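You operate a simulated robot arm through the tools that you are given. There is no shell and no other tool.

Carry out the task below with a simulated robot arm. There is one attempt and no reset: what you move stays moved.

## Task
Put things in order on the green bench. At the end: the white hose end stands where the green sponge stood; the purple packer stands where the red hose cuff stood; the red hose cuff stands where the white hose end stood; the green sponge stands on top of the cream sample; whatever was shut is shut again. Leave all else as you found it, and nothing knocked over.

It is judged by the outcome, as a careful person would: the job done as asked, and still so three seconds after it is handed in. It fails if anything else is knocked over, pushed out of place, dropped, spilled or broken.

## Robot
A 7-joint arm with a two-finger parallel gripper, fixed in place. Base frame: the origin is at the foot of the arm, x ahead of it, y to its left, z up; the work surface is at about z = 0.82. Lengths are in m, angles in degrees, forces in N, time in s.
With the tool pointing down near the work surface it reaches from about 0.24 to 0.68 m from the base axis. Its first joint turns from -66.0 to 66.0 degrees. Payload 2.4 kg.
The TCP is the grasp point between the finger pads, 0.03 m short of the fingertips. In the tool frame z runs along the fingers and y along their closing line. The gripper opens to 0.094 m. The fingers are 0.028 m wide and 0.01 m thick; the gripper's body (0.05 by 0.096 m) begins 0.055 m behind the TCP.
Orientation is told as [roll, pitch, yaw] about the base's x, y, z axes, in that order, counted from this pose: with the fingers straight down and closing along the base's y, the tool's x points along the base's -x, its y along +y and its z along -z.

## Interface
- The arm moves only by the tool move_arm. Its argument "commands" is text: rows parted by semicolons, each of 7 numbers parted by spaces: the shift along the base's x, y, z in units of 300 mm (1.0 is 300 mm), then the turn, a rotation vector about the base's x, y, z in units of 180 degrees (1.0 is 180 degrees), then the gripper command, from -1 (shut) to 1 (fully open), values between in proportion. In form: x y z rx ry rz grip; .... A call has 1 to 20 rows; each row is the pose to reach, as a shift and turn from the pose commanded when the call began. A call with a number of a shift or a turn outside -1 to 1 is refused whole. A row lasts 0.2 s, in which the tool goes at most 0.05 m and 8.6 degrees; a call with a longer step from one row to the next is refused whole, and so is a gripper value outside its range. Where a pose cannot be reached the arm comes as near as it can. A force on the tool above 40 N (or 10 N above the force at the start of the call, whichever is more), or a blocked arm, ends the call early, and 0.2 s more pass. Each finger travels about 0.153 m/s and halts on what it meets, pressing with about 25 N; the grip force reading is that of the motor and also rises with nothing between the fingers. The clock runs only during rows and for 0.2 s after the last one: add rows that repeat a pose to give the fingers time. The reply holds the time, the measured pose of the TCP, the force on the tool along the base axes, the opening and the grip force, in the units named above and with some noise, with the torque about the TCP (base axes, N m) and any sound that the robot's microphone picked up.
- Cameras (640 x 400 px; columns grow to the right, rows downward): "scene" is fixed at [0.0371, 0.4708, 1.4479]; the picture's right is [-0.78, -0.63, 0.00], its down [-0.33, 0.41, -0.85] and it looks along [0.54, -0.66, -0.52] (base axes); focal length 329 px, centre (320, 200). "wrist" rides on the gripper at [0.076, 0.014, -0.103] in the tool frame; the picture's right is [-0.18, 0.98, 0.00], its down [-0.75, -0.14, -0.64] and it looks along [-0.63, -0.12, 0.77] (tool axes); focal length 243 px, centre (320, 200). There is no depth. A picture from a camera that has moved, and an enlarged one, comes with that camera's place and axes in the base frame and with its lens.
- grab_frame(camera): a new picture of that camera. The clock stands still meanwhile.
- zoom(camera, box): a new picture of the part [left, top, right, bottom] of that camera's present view, enlarged. The clock stands still meanwhile.
- sign_off(): hands the job in; it is judged then, once.

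Places have to be worked out from the pictures, the camera data and where the tool is seen. Open the gripper and draw the arm clear of the work before you hand the job in, unless the task says otherwise.

The tools are called after "Emit:" as name(argument=value, ...) on one line, values as JSON. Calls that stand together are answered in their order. move_arm: Moves the arm, as the interface text tells. Its arguments: {"type":"object","properties":{"commands":{"type":"string"}},"required":["commands"]} The other tools are called the same way: grab_frame (camera) takes a picture; zoom (camera, box) takes an enlarged picture of a part of a camera's view; sign_off () hands the job in.

At the start:

```text
t: 0.0
tcp_pos: [0.3876, -0.1406, 1.126]
tool_rot: [0.1, 0.0, 0.0]
force: [-1.3, -0.8, -0.6]
torque: [-0.02, 0.01, 0.01]
opening: 0.094
grasp_force: 0.1
```

scene: 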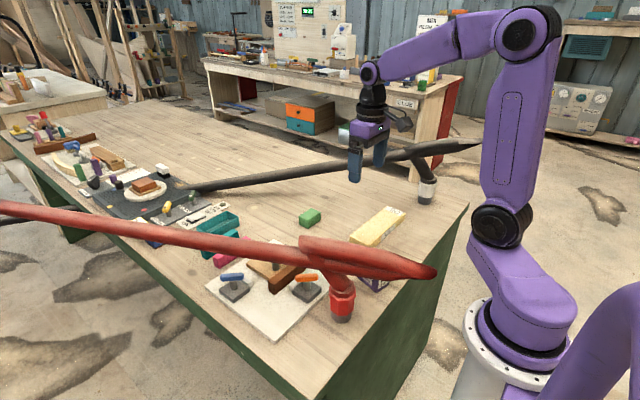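
wrist: 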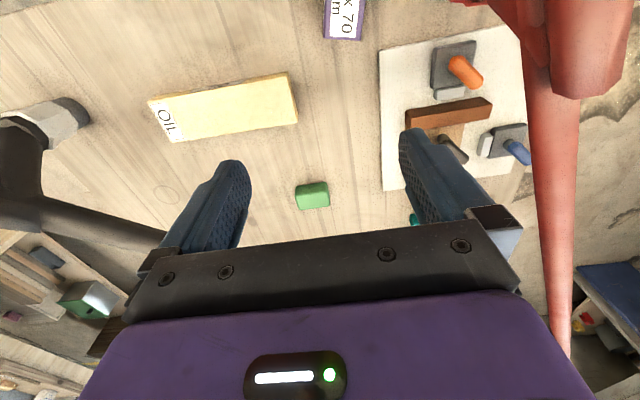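

The first pictures show a bench with a long red pipe, a black pipe, a cream block, a green sponge, and various fixtures. I zoom in on parts of the scene to identify the objects.

Emit:
zoom(camera="scene", box=[180, 180, 460, 355])

Emit:
zoom(camera="scene", box=[0, 100, 240, 250])

Emit:
zoom(camera="wrist", box=[320, 0, 640, 200])

Emit:
zoom(camera="wrist", box=[0, 0, 320, 200])

```text
2.29 times, centred on (320, 268) of scene
camera zoom: at [0.0371, 0.4708, 1.4479], right [-0.78, -0.63, 0.0], down [-0.33, 0.41, -0.85], along [0.54, -0.66, -0.52], focal length 751 px, centre (320, 46)
```

zoom: 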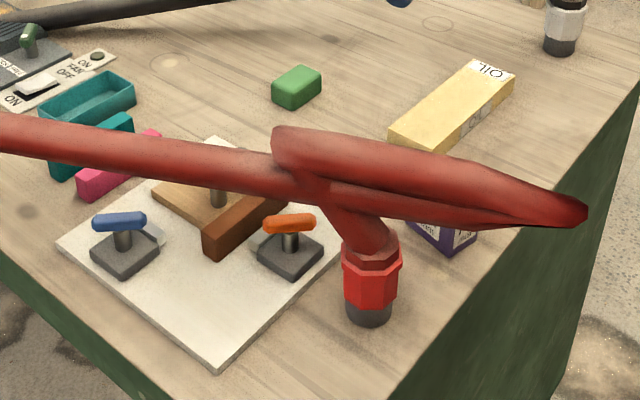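

```text
2.67 times, centred on (120, 175) of scene
camera zoom: at [0.0371, 0.4708, 1.4479], right [-0.78, -0.63, 0.0], down [-0.33, 0.41, -0.85], along [0.54, -0.66, -0.52], focal length 876 px, centre (853, 267)
```

zoom: 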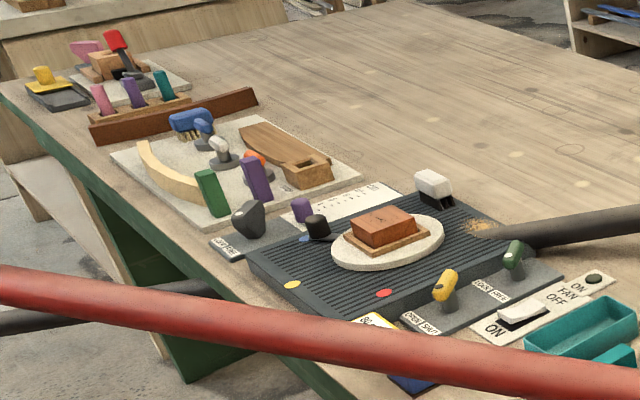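

```text
2.00 times, centred on (480, 100) of wrist
camera zoom: at [0.31, -0.1267, 1.2287], right [0.18, 0.98, 0.0], down [0.75, -0.14, 0.64], along [0.63, -0.12, -0.77], focal length 485 px, centre (0, 400)
```

zoom: 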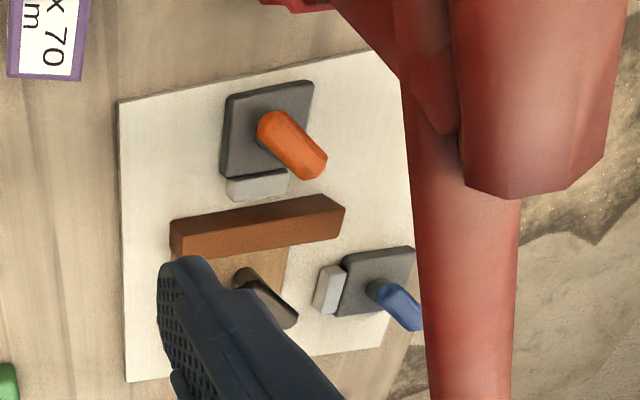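

```text
2.00 times, centred on (160, 100) of wrist
camera zoom: at [0.31, -0.1267, 1.2287], right [0.18, 0.98, 0.0], down [0.75, -0.14, 0.64], along [0.63, -0.12, -0.77], focal length 485 px, centre (640, 400)
```

zoom: 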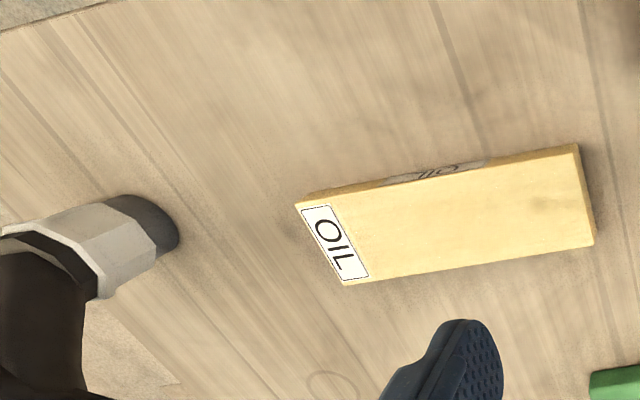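

The dark hose with the white collar stands at about (0.38, -0.55), the red cuff at (0.32, 0.04), the sponge at (0.62, -0.20), and a cream OIL block at (0.42, -0.28). The purple box is near (0.32, -0.09). I'll turn the wrist by 90° at a safe height to look at the area from the -y side.

Emit:
move_arm(commands="-0.008 -0.03 0.01 0 0 0.042 1; -0.015 -0.06 0.02 0 0 0.083 1; -0.023 -0.09 0.03 0 0 0.125 1; -0.03 -0.12 0.04 0 0 0.167 1; -0.038 -0.15 0.05 0 0 0.208 1; -0.046 -0.18 0.06 0 0 0.25 1; -0.054 -0.21 0.07 0 0 0.292 1; -0.06 -0.24 0.08 0 0 0.333 1; -0.07 -0.27 0.08 0 0 0.375 1; -0.08 -0.30 0.08 0 0 0.417 1; -0.09 -0.33 0.08 0 0 0.458 1; -0.092 -0.365 0.08 0 0 0.5 1")

Emit:
grab_frame(camera="wrist")

Emit:
grab_frame(camera="scene")

```text
t: 2.6
tcp_pos: [0.3591, -0.25, 1.1504]
tool_rot: [0.0, 0.0, 90.1]
force: [0.4, -0.9, 0.1]
torque: [-0.01, 0.02, 0.02]
opening: 0.0939
grasp_force: 0.1
```

```text
taken
camera wrist: at [0.3438, -0.326, 1.2525], right [-0.98, 0.18, 0.0], down [0.14, 0.75, 0.64], along [0.12, 0.63, -0.77], focal length 243 px, centre (320, 200)
```

wrist: 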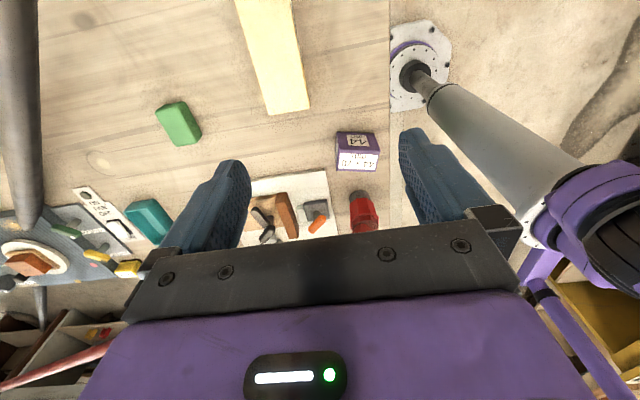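

```text
taken
```

scene: 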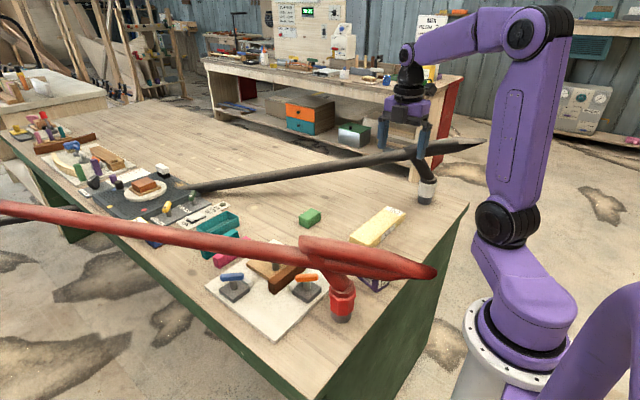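

Emit:
zoom(camera="wrist", box=[230, 110, 430, 240])

Emit:
zoom(camera="wrist", box=[0, 170, 200, 300])

```text
3.08 times, centred on (330, 175) of wrist
camera zoom: at [0.3438, -0.326, 1.2525], right [-0.98, 0.18, 0.0], down [0.14, 0.75, 0.64], along [0.12, 0.63, -0.77], focal length 746 px, centre (289, 277)
```

zoom: 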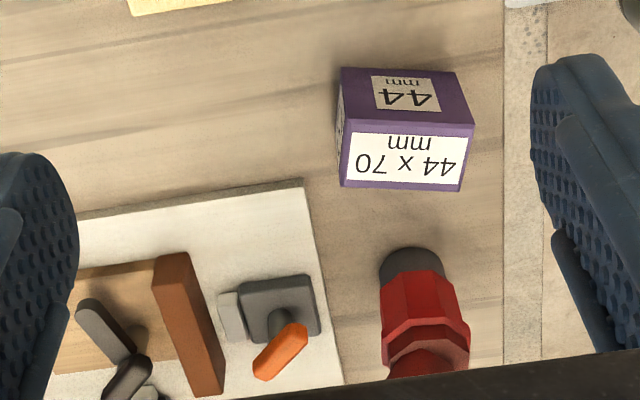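

```text
3.08 times, centred on (100, 235) of wrist
camera zoom: at [0.3438, -0.326, 1.2525], right [-0.98, 0.18, 0.0], down [0.14, 0.75, 0.64], along [0.12, 0.63, -0.77], focal length 746 px, centre (997, 92)
```

zoom: 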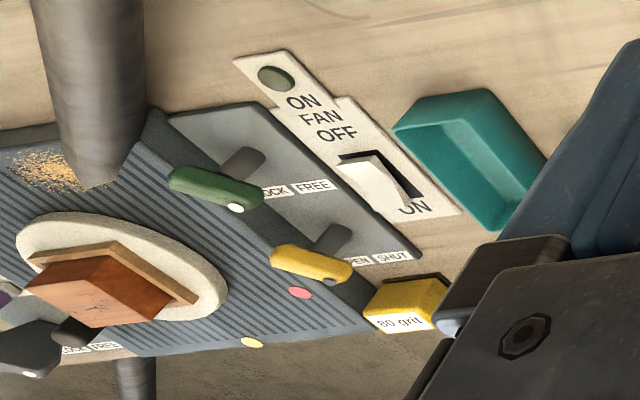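

The purple packer reads "44 mm / 44 x 70 mm" and is a block just beside the red cuff on its -y side. I look closer at the OIL block, packer, and white hose end through the scene camera.

Emit:
zoom(camera="scene", box=[330, 195, 450, 300])

Emit:
zoom(camera="scene", box=[380, 120, 500, 220])

Emit:
zoom(camera="scene", box=[270, 225, 450, 335])

Emit:
zoom(camera="scene", box=[180, 190, 340, 290])

```text
3.81 times, centred on (390, 248) of scene
camera zoom: at [0.0371, 0.4708, 1.4479], right [-0.78, -0.63, 0.0], down [-0.33, 0.41, -0.85], along [0.54, -0.66, -0.52], focal length 1252 px, centre (53, 19)
```

zoom: 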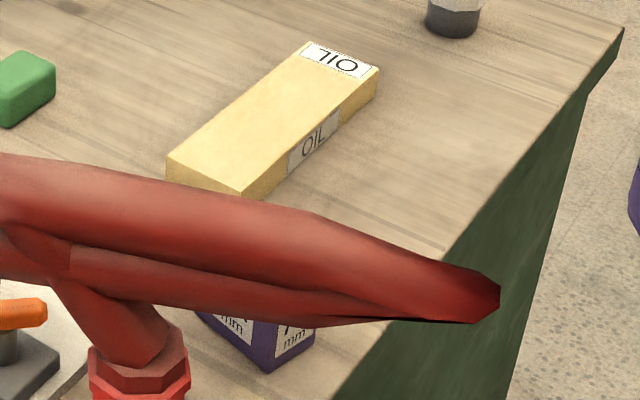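

```text
4.00 times, centred on (440, 170) of scene
camera zoom: at [0.0371, 0.4708, 1.4479], right [-0.78, -0.63, 0.0], down [-0.33, 0.41, -0.85], along [0.54, -0.66, -0.52], focal length 1314 px, centre (-160, 320)
```

zoom: 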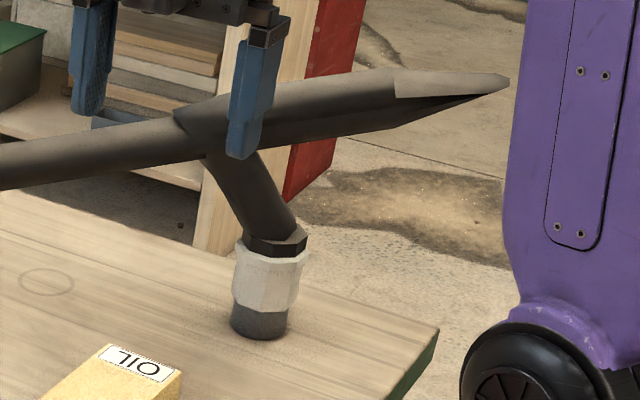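

```text
3.56 times, centred on (360, 280) of scene
camera zoom: at [0.0371, 0.4708, 1.4479], right [-0.78, -0.63, 0.0], down [-0.33, 0.41, -0.85], along [0.54, -0.66, -0.52], focal length 1168 px, centre (178, -84)
```

zoom: 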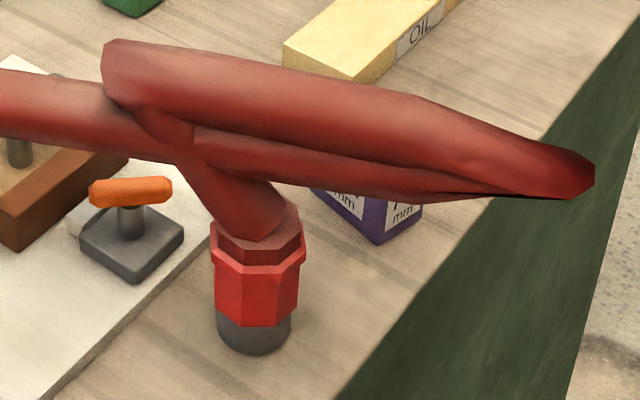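

```text
4.00 times, centred on (260, 240) of scene
camera zoom: at [0.0371, 0.4708, 1.4479], right [-0.78, -0.63, 0.0], down [-0.33, 0.41, -0.85], along [0.54, -0.66, -0.52], focal length 1314 px, centre (560, 40)
```

zoom: 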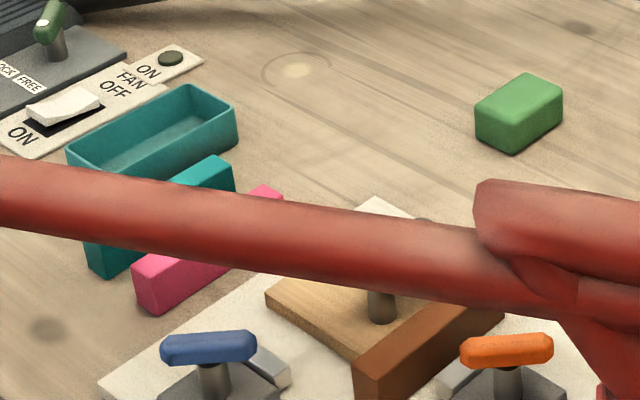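

The scene shows a white-collared hose end (stem leaning toward +x+y), and the red cuff likewise. I'll go above the sponge with the wrist turned back to yaw 0 to measure the sponge closely.

Emit:
move_arm(commands="0.06 0.014 -0.028 0 0 -0.042 1; 0.13 0.028 -0.055 0 0 -0.083 1; 0.19 0.042 -0.083 0 0 -0.125 1; 0.26 0.056 -0.11 0 0 -0.167 1; 0.32 0.07 -0.139 0 0 -0.208 1; 0.39 0.084 -0.167 0 0 -0.25 1; 0.45 0.097 -0.194 0 0 -0.292 1; 0.52 0.111 -0.222 0 0 -0.333 1; 0.58 0.125 -0.25 0 0 -0.375 1; 0.65 0.139 -0.278 0 0 -0.417 1; 0.71 0.153 -0.305 0 0 -0.458 1; 0.75 0.167 -0.333 0 0 -0.5 1")

Emit:
grab_frame(camera="wrist")

Emit:
grab_frame(camera="scene")

```text
t: 5.2
tcp_pos: [0.5839, -0.1994, 1.0526]
tool_rot: [0.0, 0.0, 0.0]
force: [-1.4, 0.8, -0.6]
torque: [0.0, -0.02, -0.01]
opening: 0.094
grasp_force: 0.0
```

```text
taken
camera wrist: at [0.5075, -0.1856, 1.1542], right [0.19, 0.98, 0.0], down [0.75, -0.14, 0.64], along [0.63, -0.12, -0.77], focal length 243 px, centre (320, 200)
```

wrist: 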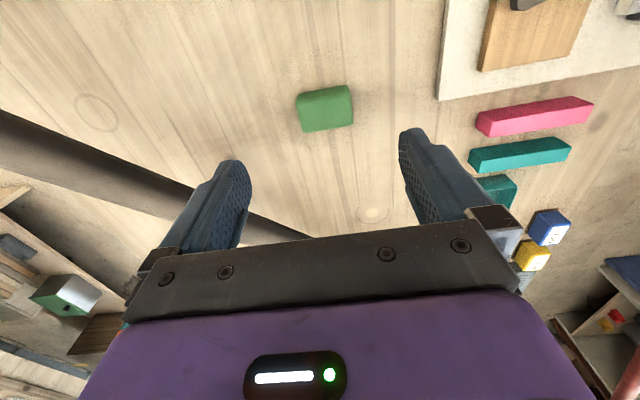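

```text
taken
```

scene: 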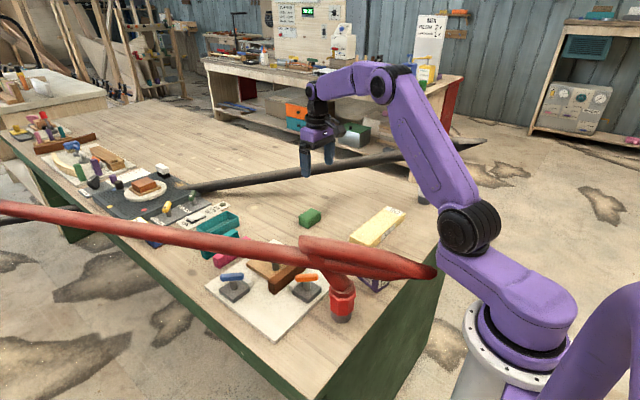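

The sponge lies ahead in the middle of the wrist view. I'll zoom in to measure its outline.

Emit:
zoom(camera="wrist", box=[270, 65, 390, 155])

Emit:
zoom(camera="scene", box=[280, 190, 340, 240])

```text
4.44 times, centred on (330, 110) of wrist
camera zoom: at [0.5075, -0.1856, 1.1542], right [0.19, 0.98, 0.0], down [0.75, -0.14, 0.64], along [0.63, -0.12, -0.77], focal length 1078 px, centre (276, 600)
```

zoom: 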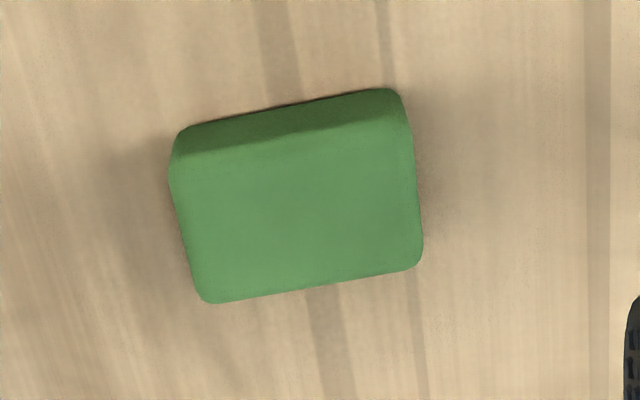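

```text
8.00 times, centred on (310, 215) of scene
camera zoom: at [0.0371, 0.4708, 1.4479], right [-0.78, -0.63, 0.0], down [-0.33, 0.41, -0.85], along [0.54, -0.66, -0.52], focal length 2629 px, centre (400, 80)
```

zoom: 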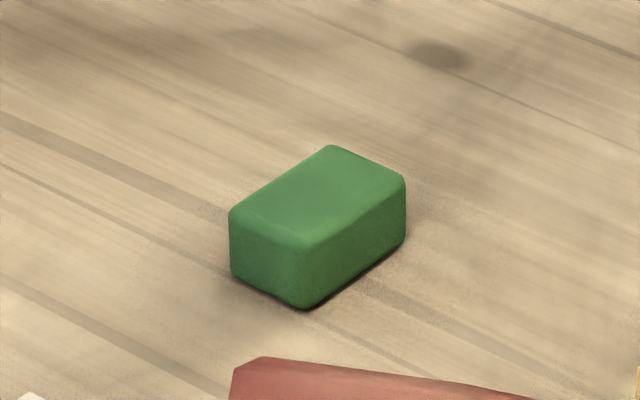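

From both views I place the sponge at (0.618, -0.199), about 0.043 m in x, 0.063 m in y and 0.03 m high, aligned with the axes. I descend over it with open fingers closing along y, stopping at TCP z ≈ 0.862.

Emit:
move_arm(commands="0.04 0.003 -0.08 0 0 0 1; 0.08 0.003 -0.17 0 0 0 1; 0.113 0.003 -0.27 0 0 0 1; 0.113 0.003 -0.37 0 0 0 1; 0.113 0.003 -0.46 0 0 0 1; 0.113 0.003 -0.53 0 0 0 1; 0.113 0.003 -0.58 0 0 0 1; 0.113 0.003 -0.61 0 0 0 1; 0.113 0.003 -0.627 0 0 0 1; 0.113 0.003 -0.627 0 0 0 1")

Emit:
grab_frame(camera="wrist")

Emit:
zoom(camera="scene", box=[260, 150, 360, 240])

```text
t: 7.4
tcp_pos: [0.619, -0.1997, 0.8624]
tool_rot: [-0.1, -0.1, 0.0]
force: [-0.1, -0.2, -0.7]
torque: [-0.03, 0.0, 0.03]
opening: 0.0941
grasp_force: 0.0
```

```text
taken
camera wrist: at [0.5415, -0.185, 0.9642], right [0.18, 0.98, 0.0], down [0.75, -0.14, 0.64], along [0.63, -0.12, -0.77], focal length 243 px, centre (320, 200)
```

wrist: 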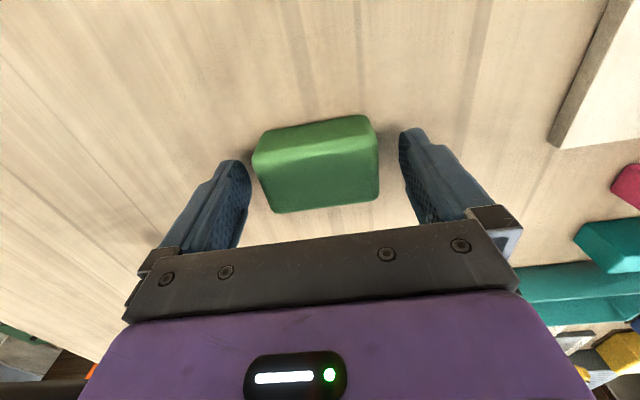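

```text
4.44 times, centred on (310, 195) of scene
camera zoom: at [0.0371, 0.4708, 1.4479], right [-0.78, -0.63, 0.0], down [-0.33, 0.41, -0.85], along [0.54, -0.66, -0.52], focal length 1460 px, centre (364, 222)
```

zoom: 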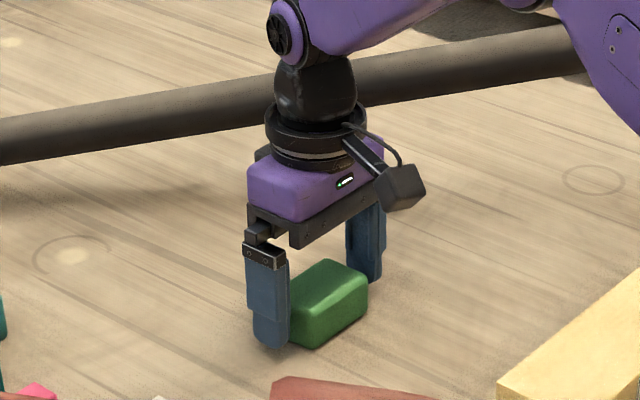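

The fingers straddle the sponge cleanly with its centre under the TCP. I close the gripper on it.

Emit:
move_arm(commands="0 0 0 0 0 0 0.4; 0 0 0 0 0 0 0; 0 0 0 0 0 0 -0.5; 0 0 0 0 0 0 -1; 0 0 0 0 0 0 -1")

```text
t: 8.6
tcp_pos: [0.6178, -0.1999, 0.8619]
tool_rot: [0.0, 0.0, 0.1]
force: [0.1, 1.1, -1.0]
torque: [0.01, -0.03, 0.01]
opening: 0.0669
grasp_force: 24.8
```

The sponge is held (opening 0.067, 25 N). I lift it straight up and carry it above the cream OIL block.

Emit:
move_arm(commands="0 0 0.04 0 0 0 -1; 0 0 0.12 0 0 0 -1; 0 0 0.22 0 0 0 -1; 0 0 0.32 0 0 0 -1; 0 0 0.40 0 0 0 -1; -0.06 -0.03 0.45 0 0 0 -1; -0.15 -0.07 0.45 0 0 0 -1; -0.25 -0.115 0.45 0 0 0 -1; -0.35 -0.16 0.45 0 0 0 -1; -0.45 -0.207 0.45 0 0 0 -1; -0.55 -0.253 0.45 0 0 0 -1; -0.63 -0.29 0.45 0 0 0 -1; -0.67 -0.31 0.45 0 0 0 -1; -0.68 -0.313 0.45 0 0 0 -1; -0.68 -0.313 0.45 0 0 0 -1")

Emit:
grab_frame(camera="wrist")

Emit:
grab_frame(camera="scene")

```text
t: 11.8
tcp_pos: [0.4144, -0.2931, 0.9978]
tool_rot: [0.1, -0.1, 0.0]
force: [0.4, -0.1, -1.1]
torque: [0.0, 0.01, 0.02]
opening: 0.0668
grasp_force: 24.9
```

```text
taken
camera wrist: at [0.3369, -0.2787, 1.0998], right [0.18, 0.98, 0.0], down [0.75, -0.14, 0.64], along [0.63, -0.12, -0.77], focal length 243 px, centre (320, 200)
```

wrist: 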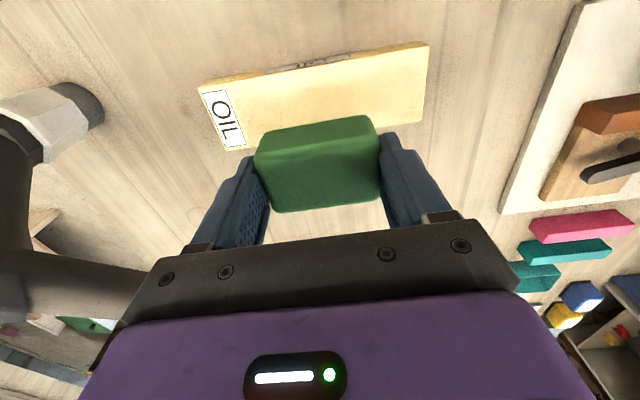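

```text
taken
```

scene: 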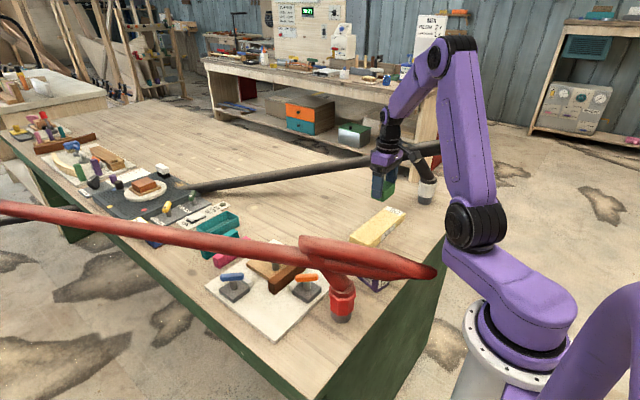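

From this view the OIL block's top spans x 0.387–0.449 and y -0.407 to -0.193 (centre 0.418, -0.300), with the top near z 0.85. I lower the sponge toward it, stopping just above contact.

Emit:
move_arm(commands="0.012 -0.02 -0.06 0 0 0 -1; 0.012 -0.02 -0.14 0 0 0 -1; 0.012 -0.02 -0.22 0 0 0 -1; 0.012 -0.02 -0.28 0 0 0 -1; 0.012 -0.02 -0.32 0 0 0 -1; 0.012 -0.02 -0.32 0 0 0 -1")

Emit:
grab_frame(camera="wrist")

Emit:
zoom(camera="scene", box=[320, 150, 460, 270])

```text
t: 13.2
tcp_pos: [0.4181, -0.3008, 0.9002]
tool_rot: [0.0, -0.1, 0.0]
force: [0.4, -0.6, 0.2]
torque: [-0.01, 0.04, 0.02]
opening: 0.0669
grasp_force: 24.5
```

```text
taken
camera wrist: at [0.3413, -0.2863, 1.0033], right [0.18, 0.98, 0.0], down [0.75, -0.14, 0.64], along [0.63, -0.12, -0.77], focal length 243 px, centre (320, 200)
```

wrist: 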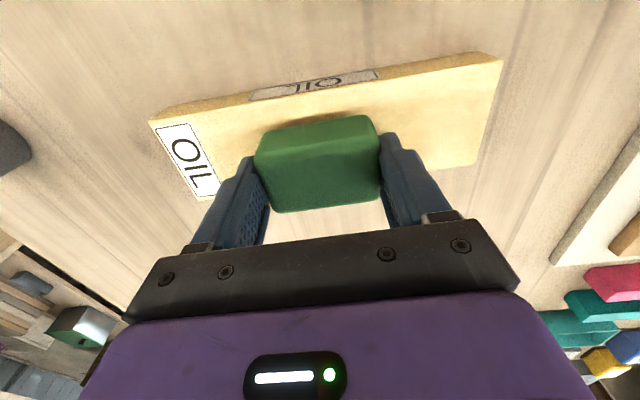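

```text
3.33 times, centred on (390, 210) of scene
camera zoom: at [0.0371, 0.4708, 1.4479], right [-0.78, -0.63, 0.0], down [-0.33, 0.41, -0.85], along [0.54, -0.66, -0.52], focal length 1095 px, centre (87, 167)
```

zoom: 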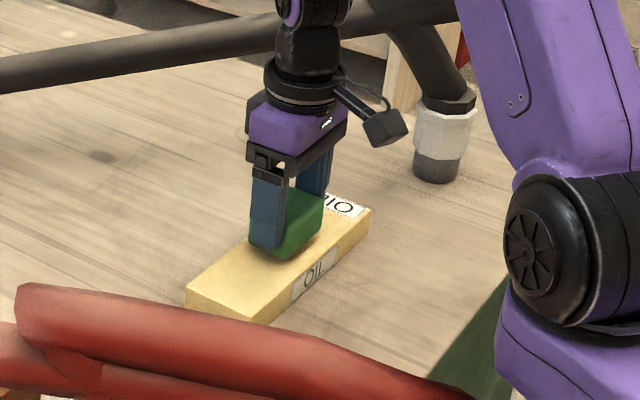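

The sponge hangs just above the cream block, well centred. I lower in small steps, watching for a rise in the force.

Emit:
move_arm(commands="0 0 -0.007 0 0 0 -1; 0 0 -0.014 0 0 0 -1; 0 0 -0.02 0 0 0 -1; 0 0 -0.02 0 0 0 -1")

```text
t: 14.2
tcp_pos: [0.4173, -0.2999, 0.8954]
tool_rot: [0.0, -0.1, 0.0]
force: [-0.3, 0.2, -0.3]
torque: [0.01, 0.0, -0.01]
opening: 0.0669
grasp_force: 25.3
```

No contact yet at z = 0.895. I continue down a few millimetres.

Emit:
move_arm(commands="0 0 -0.005 0 0 0 -1; 0 0 -0.01 0 0 0 -1; 0 0 -0.01 0 0 0 -1")

Emit:
zoom(camera="scene", box=[350, 190, 430, 250])

```text
t: 15.0
tcp_pos: [0.4192, -0.2991, 0.892]
tool_rot: [0.0, 0.0, 0.1]
force: [0.6, 0.2, 0.3]
torque: [0.01, 0.05, 0.0]
opening: 0.0667
grasp_force: 25.2
```

```text
6.67 times, centred on (390, 220) of scene
camera zoom: at [0.0371, 0.4708, 1.4479], right [-0.78, -0.63, 0.0], down [-0.33, 0.41, -0.85], along [0.54, -0.66, -0.52], focal length 2191 px, centre (-147, 67)
```

zoom: 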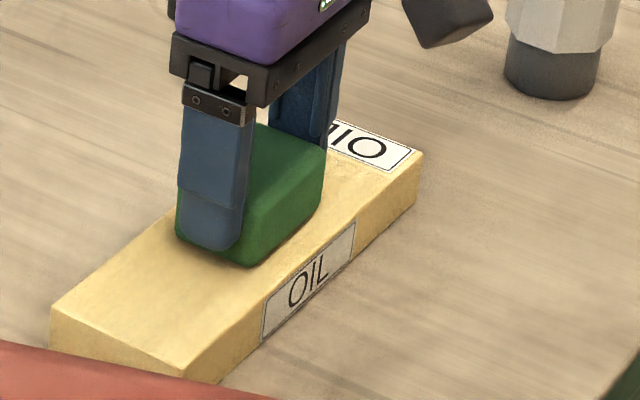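

Still no force, though the sponge looks nearly in contact. I step down further by 1.5 mm at a time.

Emit:
move_arm(commands="0 0 -0.005 0 0 0 -1; 0 0 -0.005 0 0 0 -1; 0 0 -0.01 0 0 0 -1; 0 0 -0.01 0 0 0 -1")

```text
t: 16.0
tcp_pos: [0.4187, -0.2996, 0.8924]
tool_rot: [-0.1, -0.1, 0.0]
force: [-4.5, 2.6, 12.7]
torque: [0.12, 0.18, -0.02]
opening: 0.0666
grasp_force: 25.2
stopped in row 4: the force on the tool passed its limit at 41 N (the readings are from after the stop); the commanded pose is now the measured one
```

Contact occurred at z ≈ 0.892 (force limit tripped), so the sponge is seated on the block. I ease up by under a millimetre and open the fingers gently.

Emit:
move_arm(commands="0 0 0.002 0 0 0 -1; 0 0 0.002 0 0 0 -1; 0 0 0.002 0 0 0 0.5; 0 0 0.002 0 0 0 0.8; 0 0 0.002 0 0 0 1; 0 0 0.002 0 0 0 1")

Emit:
grab_frame(camera="wrist")

```text
t: 17.4
tcp_pos: [0.4178, -0.2999, 0.8928]
tool_rot: [0.0, -0.2, -0.1]
force: [-1.0, -0.6, 0.0]
torque: [0.01, 0.04, 0.0]
opening: 0.094
grasp_force: 0.0
```

```text
taken
camera wrist: at [0.3411, -0.2859, 0.994], right [0.18, 0.98, 0.0], down [0.75, -0.14, 0.64], along [0.63, -0.12, -0.76], focal length 243 px, centre (320, 200)
```

wrist: 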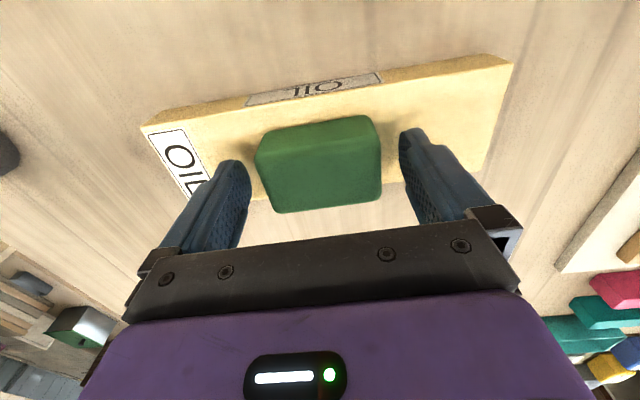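

The sponge stands on the cream block, clear of the fingers. I rise straight up and then turn toward the white hose end to measure it.

Emit:
move_arm(commands="0 0 0.04 0 0 0 1; 0 0 0.12 0 0 0 1; 0 0 0.22 0 0 0 1; 0 0 0.34 0 0 0 1; 0 0 0.46 0 0 0 1; 0 0 0.58 0 0 0 1; 0 0 0.68 0 0 0 1; -0.04 -0.01 0.7 0 0 -0.042 1; -0.08 -0.02 0.7 0 0 -0.085 1; -0.12 -0.03 0.7 0 0 -0.128 1; -0.16 -0.04 0.7 0 0 -0.171 1; -0.2 -0.05 0.7 0 0 -0.214 1; -0.24 -0.06 0.7 0 0 -0.257 1; -0.27 -0.07 0.7 0 0 -0.3 1; -0.29 -0.08 0.7 0 0 -0.343 1; -0.3 -0.1 0.7 0 0 -0.386 1; -0.3 -0.1 0.7 0 0 -0.416 1")

Emit:
grab_frame(camera="wrist")

Emit:
grab_frame(camera="scene")

```text
t: 21.0
tcp_pos: [0.3278, -0.3306, 1.1023]
tool_rot: [-0.1, -0.1, -75.1]
force: [0.8, 0.2, -0.8]
torque: [-0.01, 0.02, 0.0]
opening: 0.0941
grasp_force: 0.0
```

```text
taken
camera wrist: at [0.3224, -0.2528, 1.204], right [1.0, 0.08, 0.0], down [0.06, -0.76, 0.64], along [0.05, -0.64, -0.76], focal length 243 px, centre (320, 200)
```

wrist: 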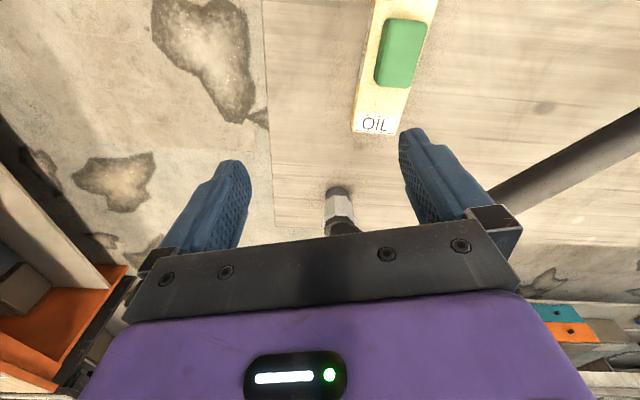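

```text
taken
```

scene: 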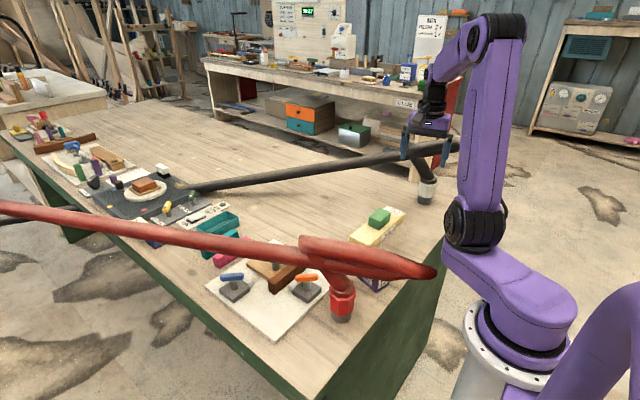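

The white cuff's foot shows around (0.38, -0.55). I zoom on several parts to understand how the two hoses run and where they are anchored.

Emit:
zoom(camera="scene", box=[0, 150, 240, 300])

Emit:
zoom(camera="wrist", box=[270, 150, 400, 240])

Emit:
zoom(camera="scene", box=[360, 110, 500, 220])

```text
2.67 times, centred on (120, 225) of scene
camera zoom: at [0.0371, 0.4708, 1.4479], right [-0.78, -0.63, 0.0], down [-0.33, 0.41, -0.85], along [0.54, -0.66, -0.52], focal length 876 px, centre (853, 133)
```

zoom: 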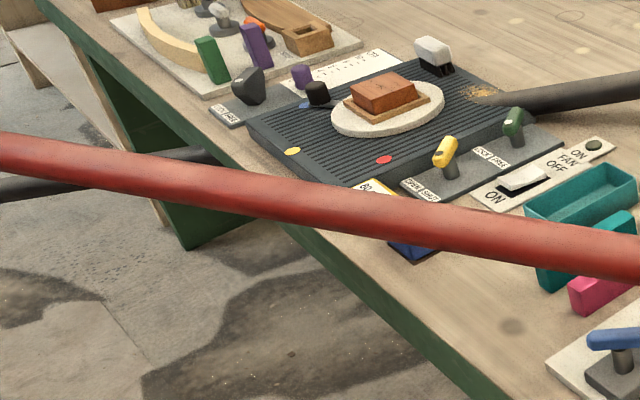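

```text
4.44 times, centred on (335, 195) of wrist
camera zoom: at [0.3224, -0.2528, 1.204], right [1.0, 0.08, 0.0], down [0.06, -0.76, 0.64], along [0.05, -0.64, -0.76], focal length 1078 px, centre (253, 222)
```

zoom: 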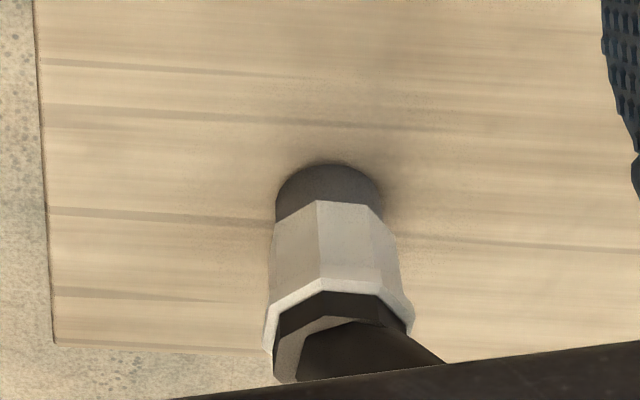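

```text
3.64 times, centred on (430, 165) of scene
camera zoom: at [0.0371, 0.4708, 1.4479], right [-0.78, -0.63, 0.0], down [-0.33, 0.41, -0.85], along [0.54, -0.66, -0.52], focal length 1195 px, centre (-80, 327)
```

zoom: 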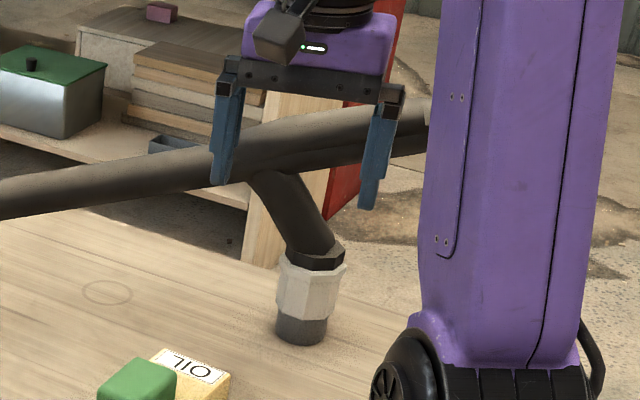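

Both hoses run as straight lines to far anchors (the dark one even passes through the mat), with each stem leaning along its run. I place the white foot at (0.384, -0.558), collar about 0.05 m wide spanning z ≈ 0.855–0.90, so I'll grip it with the tool tilted about 55° radially outward, keeping the palm clear of the stem. First I turn to yaw -55 and move closer.

Emit:
move_arm(commands="-0.02 -0.1 -0.02 0 0 0.037 1; -0.04 -0.2 -0.05 0 0 0.075 1; -0.06 -0.297 -0.073 0 0 0.1117 1; -0.06 -0.297 -0.073 0 0 0.1117 1")

Emit:
move_arm(commands="0 0 0 -0.0313 -0.0219 0 1; 0 0 0 -0.0626 -0.0439 0 1; 0 0 0 -0.0939 -0.0658 0 1; 0 0 0 -0.1251 -0.0877 0 1; 0 0 0 -0.1564 -0.1096 0 1; 0 0 0 -0.1877 -0.1316 0 1; 0 0 0 -0.219 -0.1535 0 1; 0 0 0 -0.2503 -0.1754 0 1; 0 0 0 -0.2503 -0.1754 0 1")

Emit:
grab_frame(camera="wrist")

Emit:
grab_frame(camera="scene")

```text
t: 22.0
tcp_pos: [0.3115, -0.4189, 1.0814]
tool_rot: [0.0, -0.2, -54.7]
force: [0.1, 0.7, 0.1]
torque: [0.0, 0.03, -0.03]
opening: 0.0939
grasp_force: 0.0
```

```text
t: 24.0
tcp_pos: [0.3108, -0.4192, 1.0809]
tool_rot: [-0.3, -55.2, -54.7]
force: [0.8, 0.0, -0.4]
torque: [-0.01, -0.02, 0.02]
opening: 0.0937
grasp_force: 0.1
```

```text
taken
camera wrist: at [0.2484, -0.3066, 1.0756], right [0.87, 0.48, 0.15], down [-0.17, 0.0, 0.99], along [0.47, -0.88, 0.08], focal length 243 px, centre (320, 200)
```

wrist: 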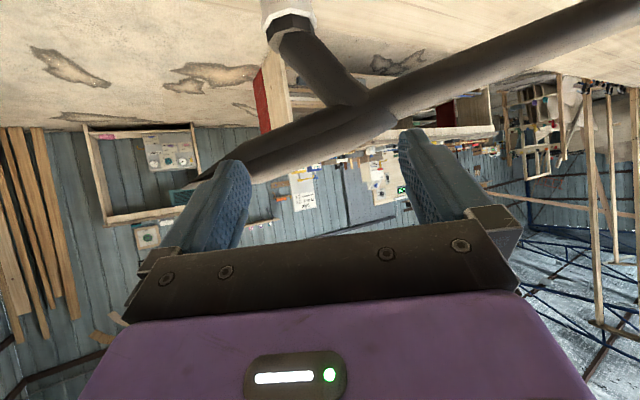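

```text
taken
```

scene: 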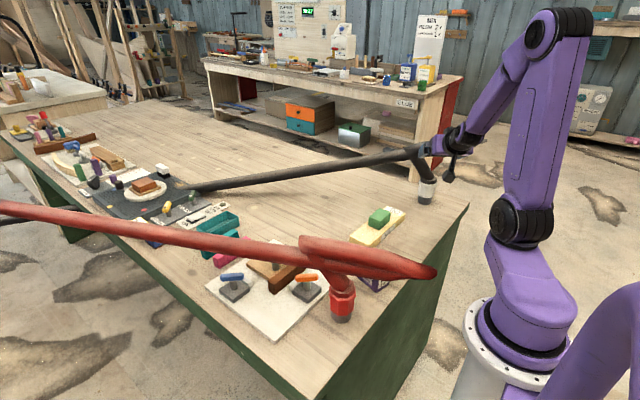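

Now the cuff, its leaning stem and the fold are visible (picture is inverted); the stem meets the hose run near (0.437, -0.521, 1.006), all in the vertical plane along +x+y, so my approach side is free. I lower to a pre-grasp point 0.12 m back from the collar.

Emit:
move_arm(commands="0.01 -0.04 -0.1 0 0 0 1; 0.025 -0.09 -0.22 0 0 0 1; 0.04 -0.14 -0.33 0 0 0 1; 0.05 -0.175 -0.42 0 0 0 1; 0.057 -0.195 -0.457 0 0 0 1; 0.057 -0.195 -0.457 0 0 0 1")

Emit:
grab_frame(camera="wrist")

Emit:
zoom(camera="scene", box=[360, 110, 500, 220])

```text
t: 25.4
tcp_pos: [0.327, -0.4773, 0.9416]
tool_rot: [-0.4, -55.2, -54.8]
force: [0.7, 0.6, -1.0]
torque: [0.03, 0.01, 0.0]
opening: 0.0941
grasp_force: 0.1
```

```text
taken
camera wrist: at [0.2656, -0.3656, 0.938], right [0.87, 0.48, 0.15], down [-0.17, 0.0, 0.99], along [0.47, -0.88, 0.08], focal length 243 px, centre (320, 200)
```

wrist: 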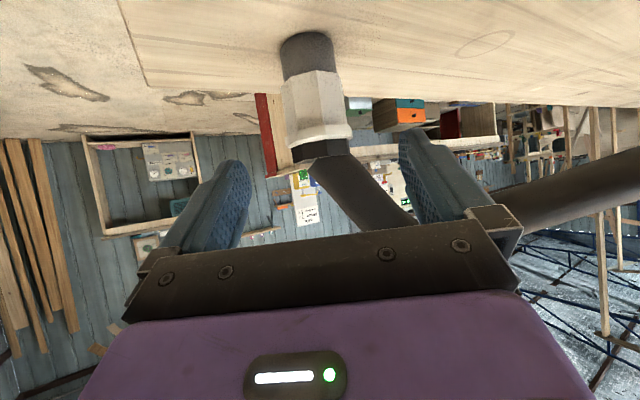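

```text
3.64 times, centred on (430, 165) of scene
camera zoom: at [0.0371, 0.4708, 1.4479], right [-0.78, -0.63, 0.0], down [-0.33, 0.41, -0.85], along [0.54, -0.66, -0.52], focal length 1195 px, centre (-80, 327)
```

zoom: 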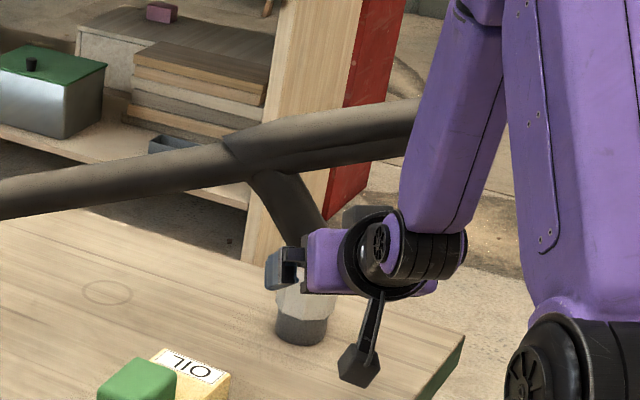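

The cuff is centred between the fingers ahead; refined centre (0.381, -0.559). I advance along the tool axis in small steps, pausing before full engagement to check.

Emit:
move_arm(commands="0.03 -0.045 -0.038 0 0 0 1; 0.06 -0.09 -0.077 0 0 0 1; 0.09 -0.136 -0.115 0 0 0 1; 0.115 -0.177 -0.15 0 0 0 1; 0.115 -0.177 -0.15 0 0 0 1")

Emit:
grab_frame(camera="wrist")

Emit:
zoom(camera="scene", box=[360, 110, 500, 220])

```text
t: 26.6
tcp_pos: [0.3615, -0.5324, 0.897]
tool_rot: [-0.4, -55.2, -54.8]
force: [0.1, 0.2, 0.7]
torque: [-0.02, -0.01, 0.01]
opening: 0.0942
grasp_force: 0.1
```

```text
taken
camera wrist: at [0.2999, -0.4193, 0.893], right [0.87, 0.48, 0.15], down [-0.17, 0.0, 0.99], along [0.47, -0.88, 0.08], focal length 243 px, centre (320, 200)
```

wrist: 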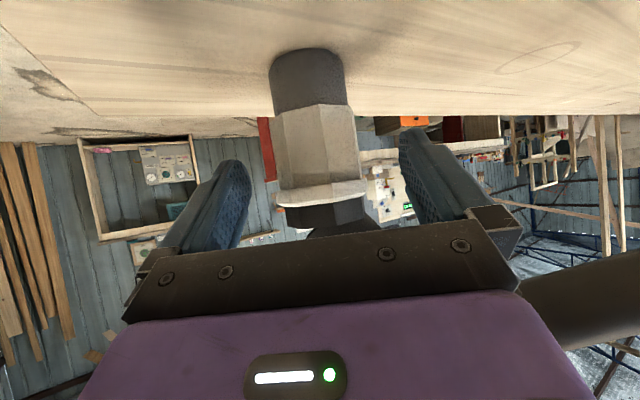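

```text
3.64 times, centred on (430, 165) of scene
camera zoom: at [0.0371, 0.4708, 1.4479], right [-0.78, -0.63, 0.0], down [-0.33, 0.41, -0.85], along [0.54, -0.66, -0.52], focal length 1195 px, centre (-80, 327)
```

zoom: 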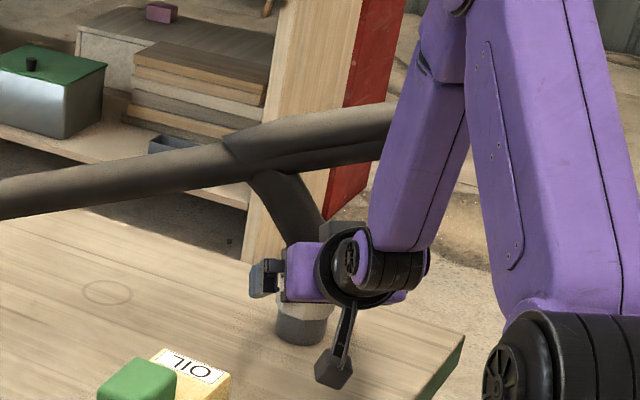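

Nothing touches and the cuff centre is about 3 cm ahead of the TCP. I advance the remaining distance, stopping just short of the axis, and look again.

Emit:
move_arm(commands="0.018 -0.028 -0.027 0 0 0 1; 0.036 -0.056 -0.054 0 0 0 1; 0.052 -0.083 -0.08 0 0 0 1; 0.052 -0.083 -0.08 0 0 0 1")

Emit:
grab_frame(camera="wrist")

Emit:
zoom(camera="scene", box=[380, 140, 480, 220])

```text
t: 27.6
tcp_pos: [0.3794, -0.5563, 0.8739]
tool_rot: [-0.4, -55.1, -54.7]
force: [0.7, -0.2, 0.8]
torque: [0.03, -0.01, 0.02]
opening: 0.0938
grasp_force: 0.1
```

```text
taken
camera wrist: at [0.3158, -0.4441, 0.8695], right [0.87, 0.48, 0.15], down [-0.17, 0.0, 0.99], along [0.47, -0.88, 0.08], focal length 243 px, centre (320, 200)
```

wrist: 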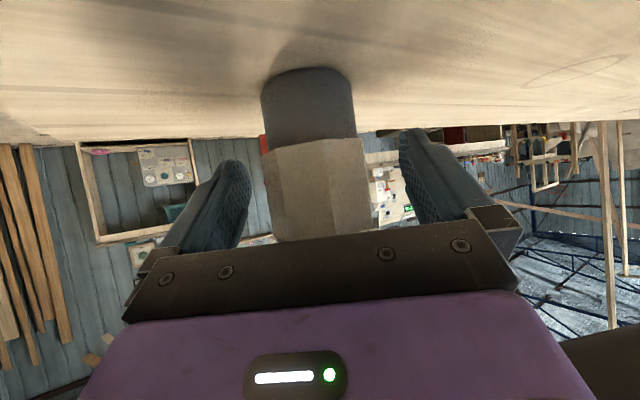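

```text
5.00 times, centred on (430, 180) of scene
camera zoom: at [0.0371, 0.4708, 1.4479], right [-0.78, -0.63, 0.0], down [-0.33, 0.41, -0.85], along [0.54, -0.66, -0.52], focal length 1643 px, centre (-230, 300)
```

zoom: 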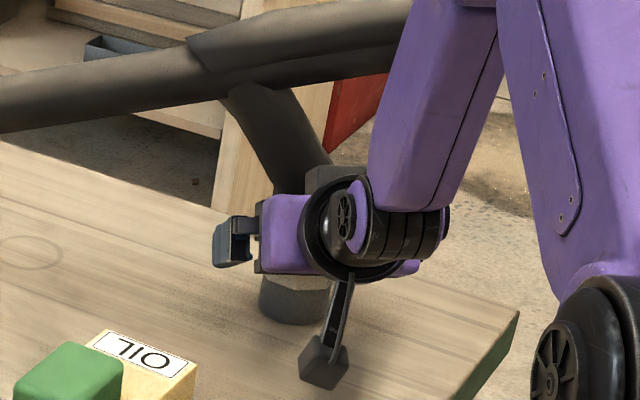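

The cuff axis lies about 5 mm ahead of the TCP and is laterally centred. I close the gripper on the collar.

Emit:
move_arm(commands="0 0 0 0 0 0 0.6; 0 0 0 0 0 0 0.2; 0 0 0 0 0 0 -0.2; 0 0 0 0 0 0 -0.6; 0 0 0 0 0 0 -1; 0 0 0 0 0 0 -1")

Emit:
grab_frame(camera="wrist")

```text
t: 29.0
tcp_pos: [0.378, -0.5566, 0.8738]
tool_rot: [-0.4, -55.2, -54.7]
force: [-0.4, 0.0, -0.1]
torque: [-0.08, 0.0, 0.02]
opening: 0.0581
grasp_force: 25.2
```

```text
taken
camera wrist: at [0.3157, -0.444, 0.8696], right [0.87, 0.48, 0.15], down [-0.17, 0.0, 0.99], along [0.47, -0.88, 0.08], focal length 243 px, centre (320, 200)
```

wrist: 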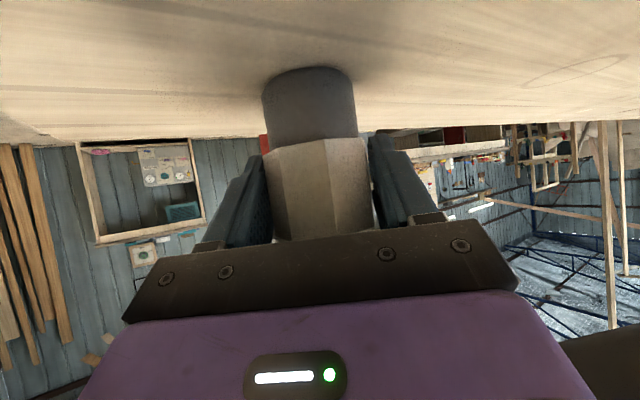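

Collar gripped (opening 0.058, 25 N). I lift it by about 1.5 cm slowly and read the load.

Emit:
move_arm(commands="0 0 0.01 0 0 0 -1; 0 0 0.02 0 0 0 -1; 0 0 0.035 0 0 0 -1; 0 0 0.05 0 0 0 -1; 0 0 0.05 0 0 0 -1")

Emit:
grab_frame(camera="wrist")

Emit:
grab_frame(camera="scene")

```text
t: 30.2
tcp_pos: [0.3781, -0.5548, 0.8876]
tool_rot: [-0.3, -55.1, -54.7]
force: [-0.6, 0.3, -1.9]
torque: [0.01, 0.03, 0.0]
opening: 0.0578
grasp_force: 24.7
```

```text
taken
camera wrist: at [0.3158, -0.4432, 0.8845], right [0.87, 0.48, 0.15], down [-0.17, 0.0, 0.99], along [0.47, -0.88, 0.08], focal length 243 px, centre (320, 200)
```

wrist: 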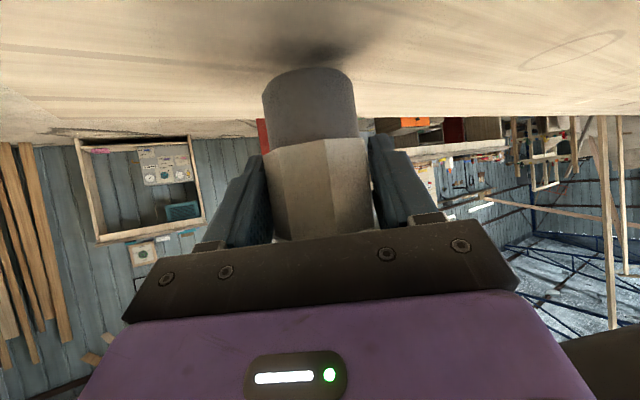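

```text
taken
```

scene: 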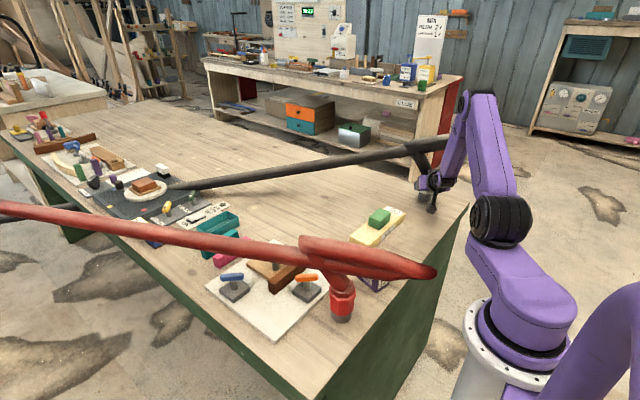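

The load is only about 2 N and the hose follows freely. I lift it to clear the sponge and cream block, then carry it halfway toward the sponge's old place with the orientation unchanged.

Emit:
move_arm(commands="0 0 0.06 0 0 0 -1; 0 0 0.14 0 0 0 -1; 0 0 0.22 0 0 0 -1; 0 0 0.3 0 0 0 -1; 0 0 0.36 0 0 0 -1; 0.02 0.03 0.37 0 0 0 -1; 0.06 0.09 0.37 0 0 0 -1; 0.11 0.165 0.37 0 0 0 -1; 0.16 0.245 0.37 0 0 0 -1; 0.21 0.32 0.37 0 0 0 -1; 0.26 0.395 0.37 0 0 0 -1; 0.31 0.47 0.37 0 0 0 -1; 0.35 0.535 0.37 0 0 0 -1; 0.38 0.58 0.37 0 0 0 -1; 0.39 0.595 0.37 0 0 0 -1; 0.39 0.595 0.37 0 0 0 -1")

Emit:
grab_frame(camera="wrist")

Emit:
grab_frame(camera="scene")

```text
t: 33.6
tcp_pos: [0.495, -0.3752, 1.001]
tool_rot: [-0.4, -55.2, -54.8]
force: [-0.2, 0.0, -2.0]
torque: [0.01, 0.0, 0.0]
opening: 0.0578
grasp_force: 25.2
```

```text
taken
camera wrist: at [0.4321, -0.2629, 0.9955], right [0.87, 0.48, 0.15], down [-0.17, 0.0, 0.99], along [0.47, -0.88, 0.08], focal length 243 px, centre (320, 200)
```

wrist: 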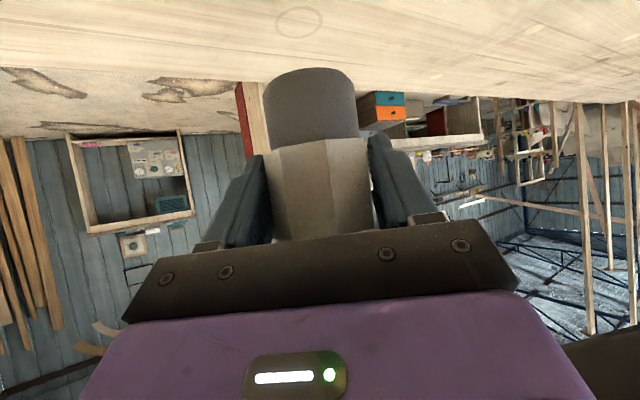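

```text
taken
```

scene: 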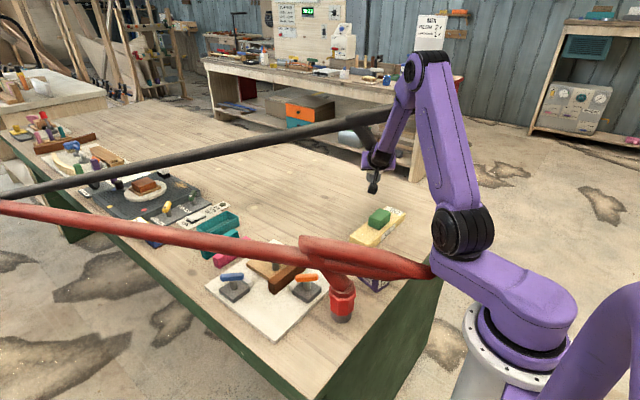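

The carry is steady with hose following. I continue to above the sponge's old place.

Emit:
move_arm(commands="0.02 0.03 0 0 0 0 -1; 0.06 0.09 0 0 0 0 -1; 0.11 0.165 0 0 0 0 -1; 0.16 0.245 0 0 0 0 -1; 0.21 0.32 0 0 0 0 -1; 0.26 0.395 0 0 0 0 -1; 0.31 0.47 0 0 0 0 -1; 0.35 0.535 0 0 0 0 -1; 0.385 0.585 0 0 0 0 -1; 0.4 0.608 0 0 0 0 -1; 0.4 0.608 0 0 0 0 -1")

Emit:
grab_frame(camera="wrist")

Emit:
grab_frame(camera="scene")

```text
t: 36.0
tcp_pos: [0.6163, -0.1952, 0.9967]
tool_rot: [-0.4, -55.2, -54.7]
force: [0.0, -0.4, -1.6]
torque: [0.04, -0.01, -0.01]
opening: 0.0576
grasp_force: 25.1
```

```text
taken
camera wrist: at [0.5536, -0.0825, 0.9944], right [0.87, 0.48, 0.15], down [-0.17, 0.0, 0.99], along [0.47, -0.88, 0.08], focal length 243 px, centre (320, 200)
```

wrist: 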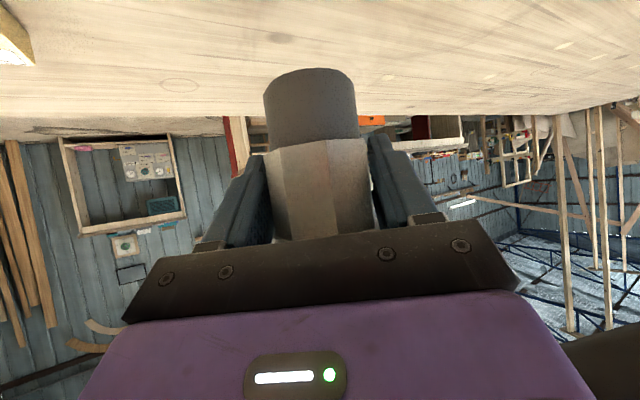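

```text
taken
```

scene: 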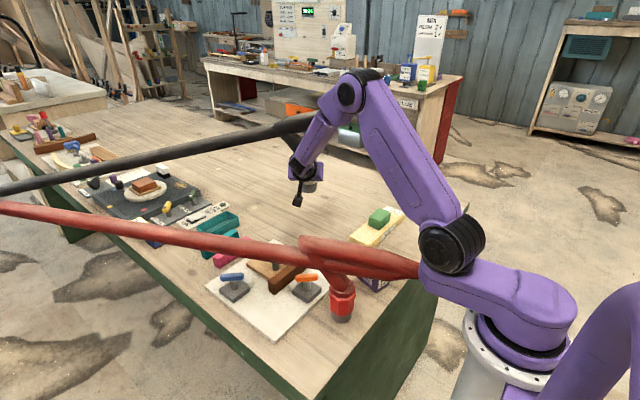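

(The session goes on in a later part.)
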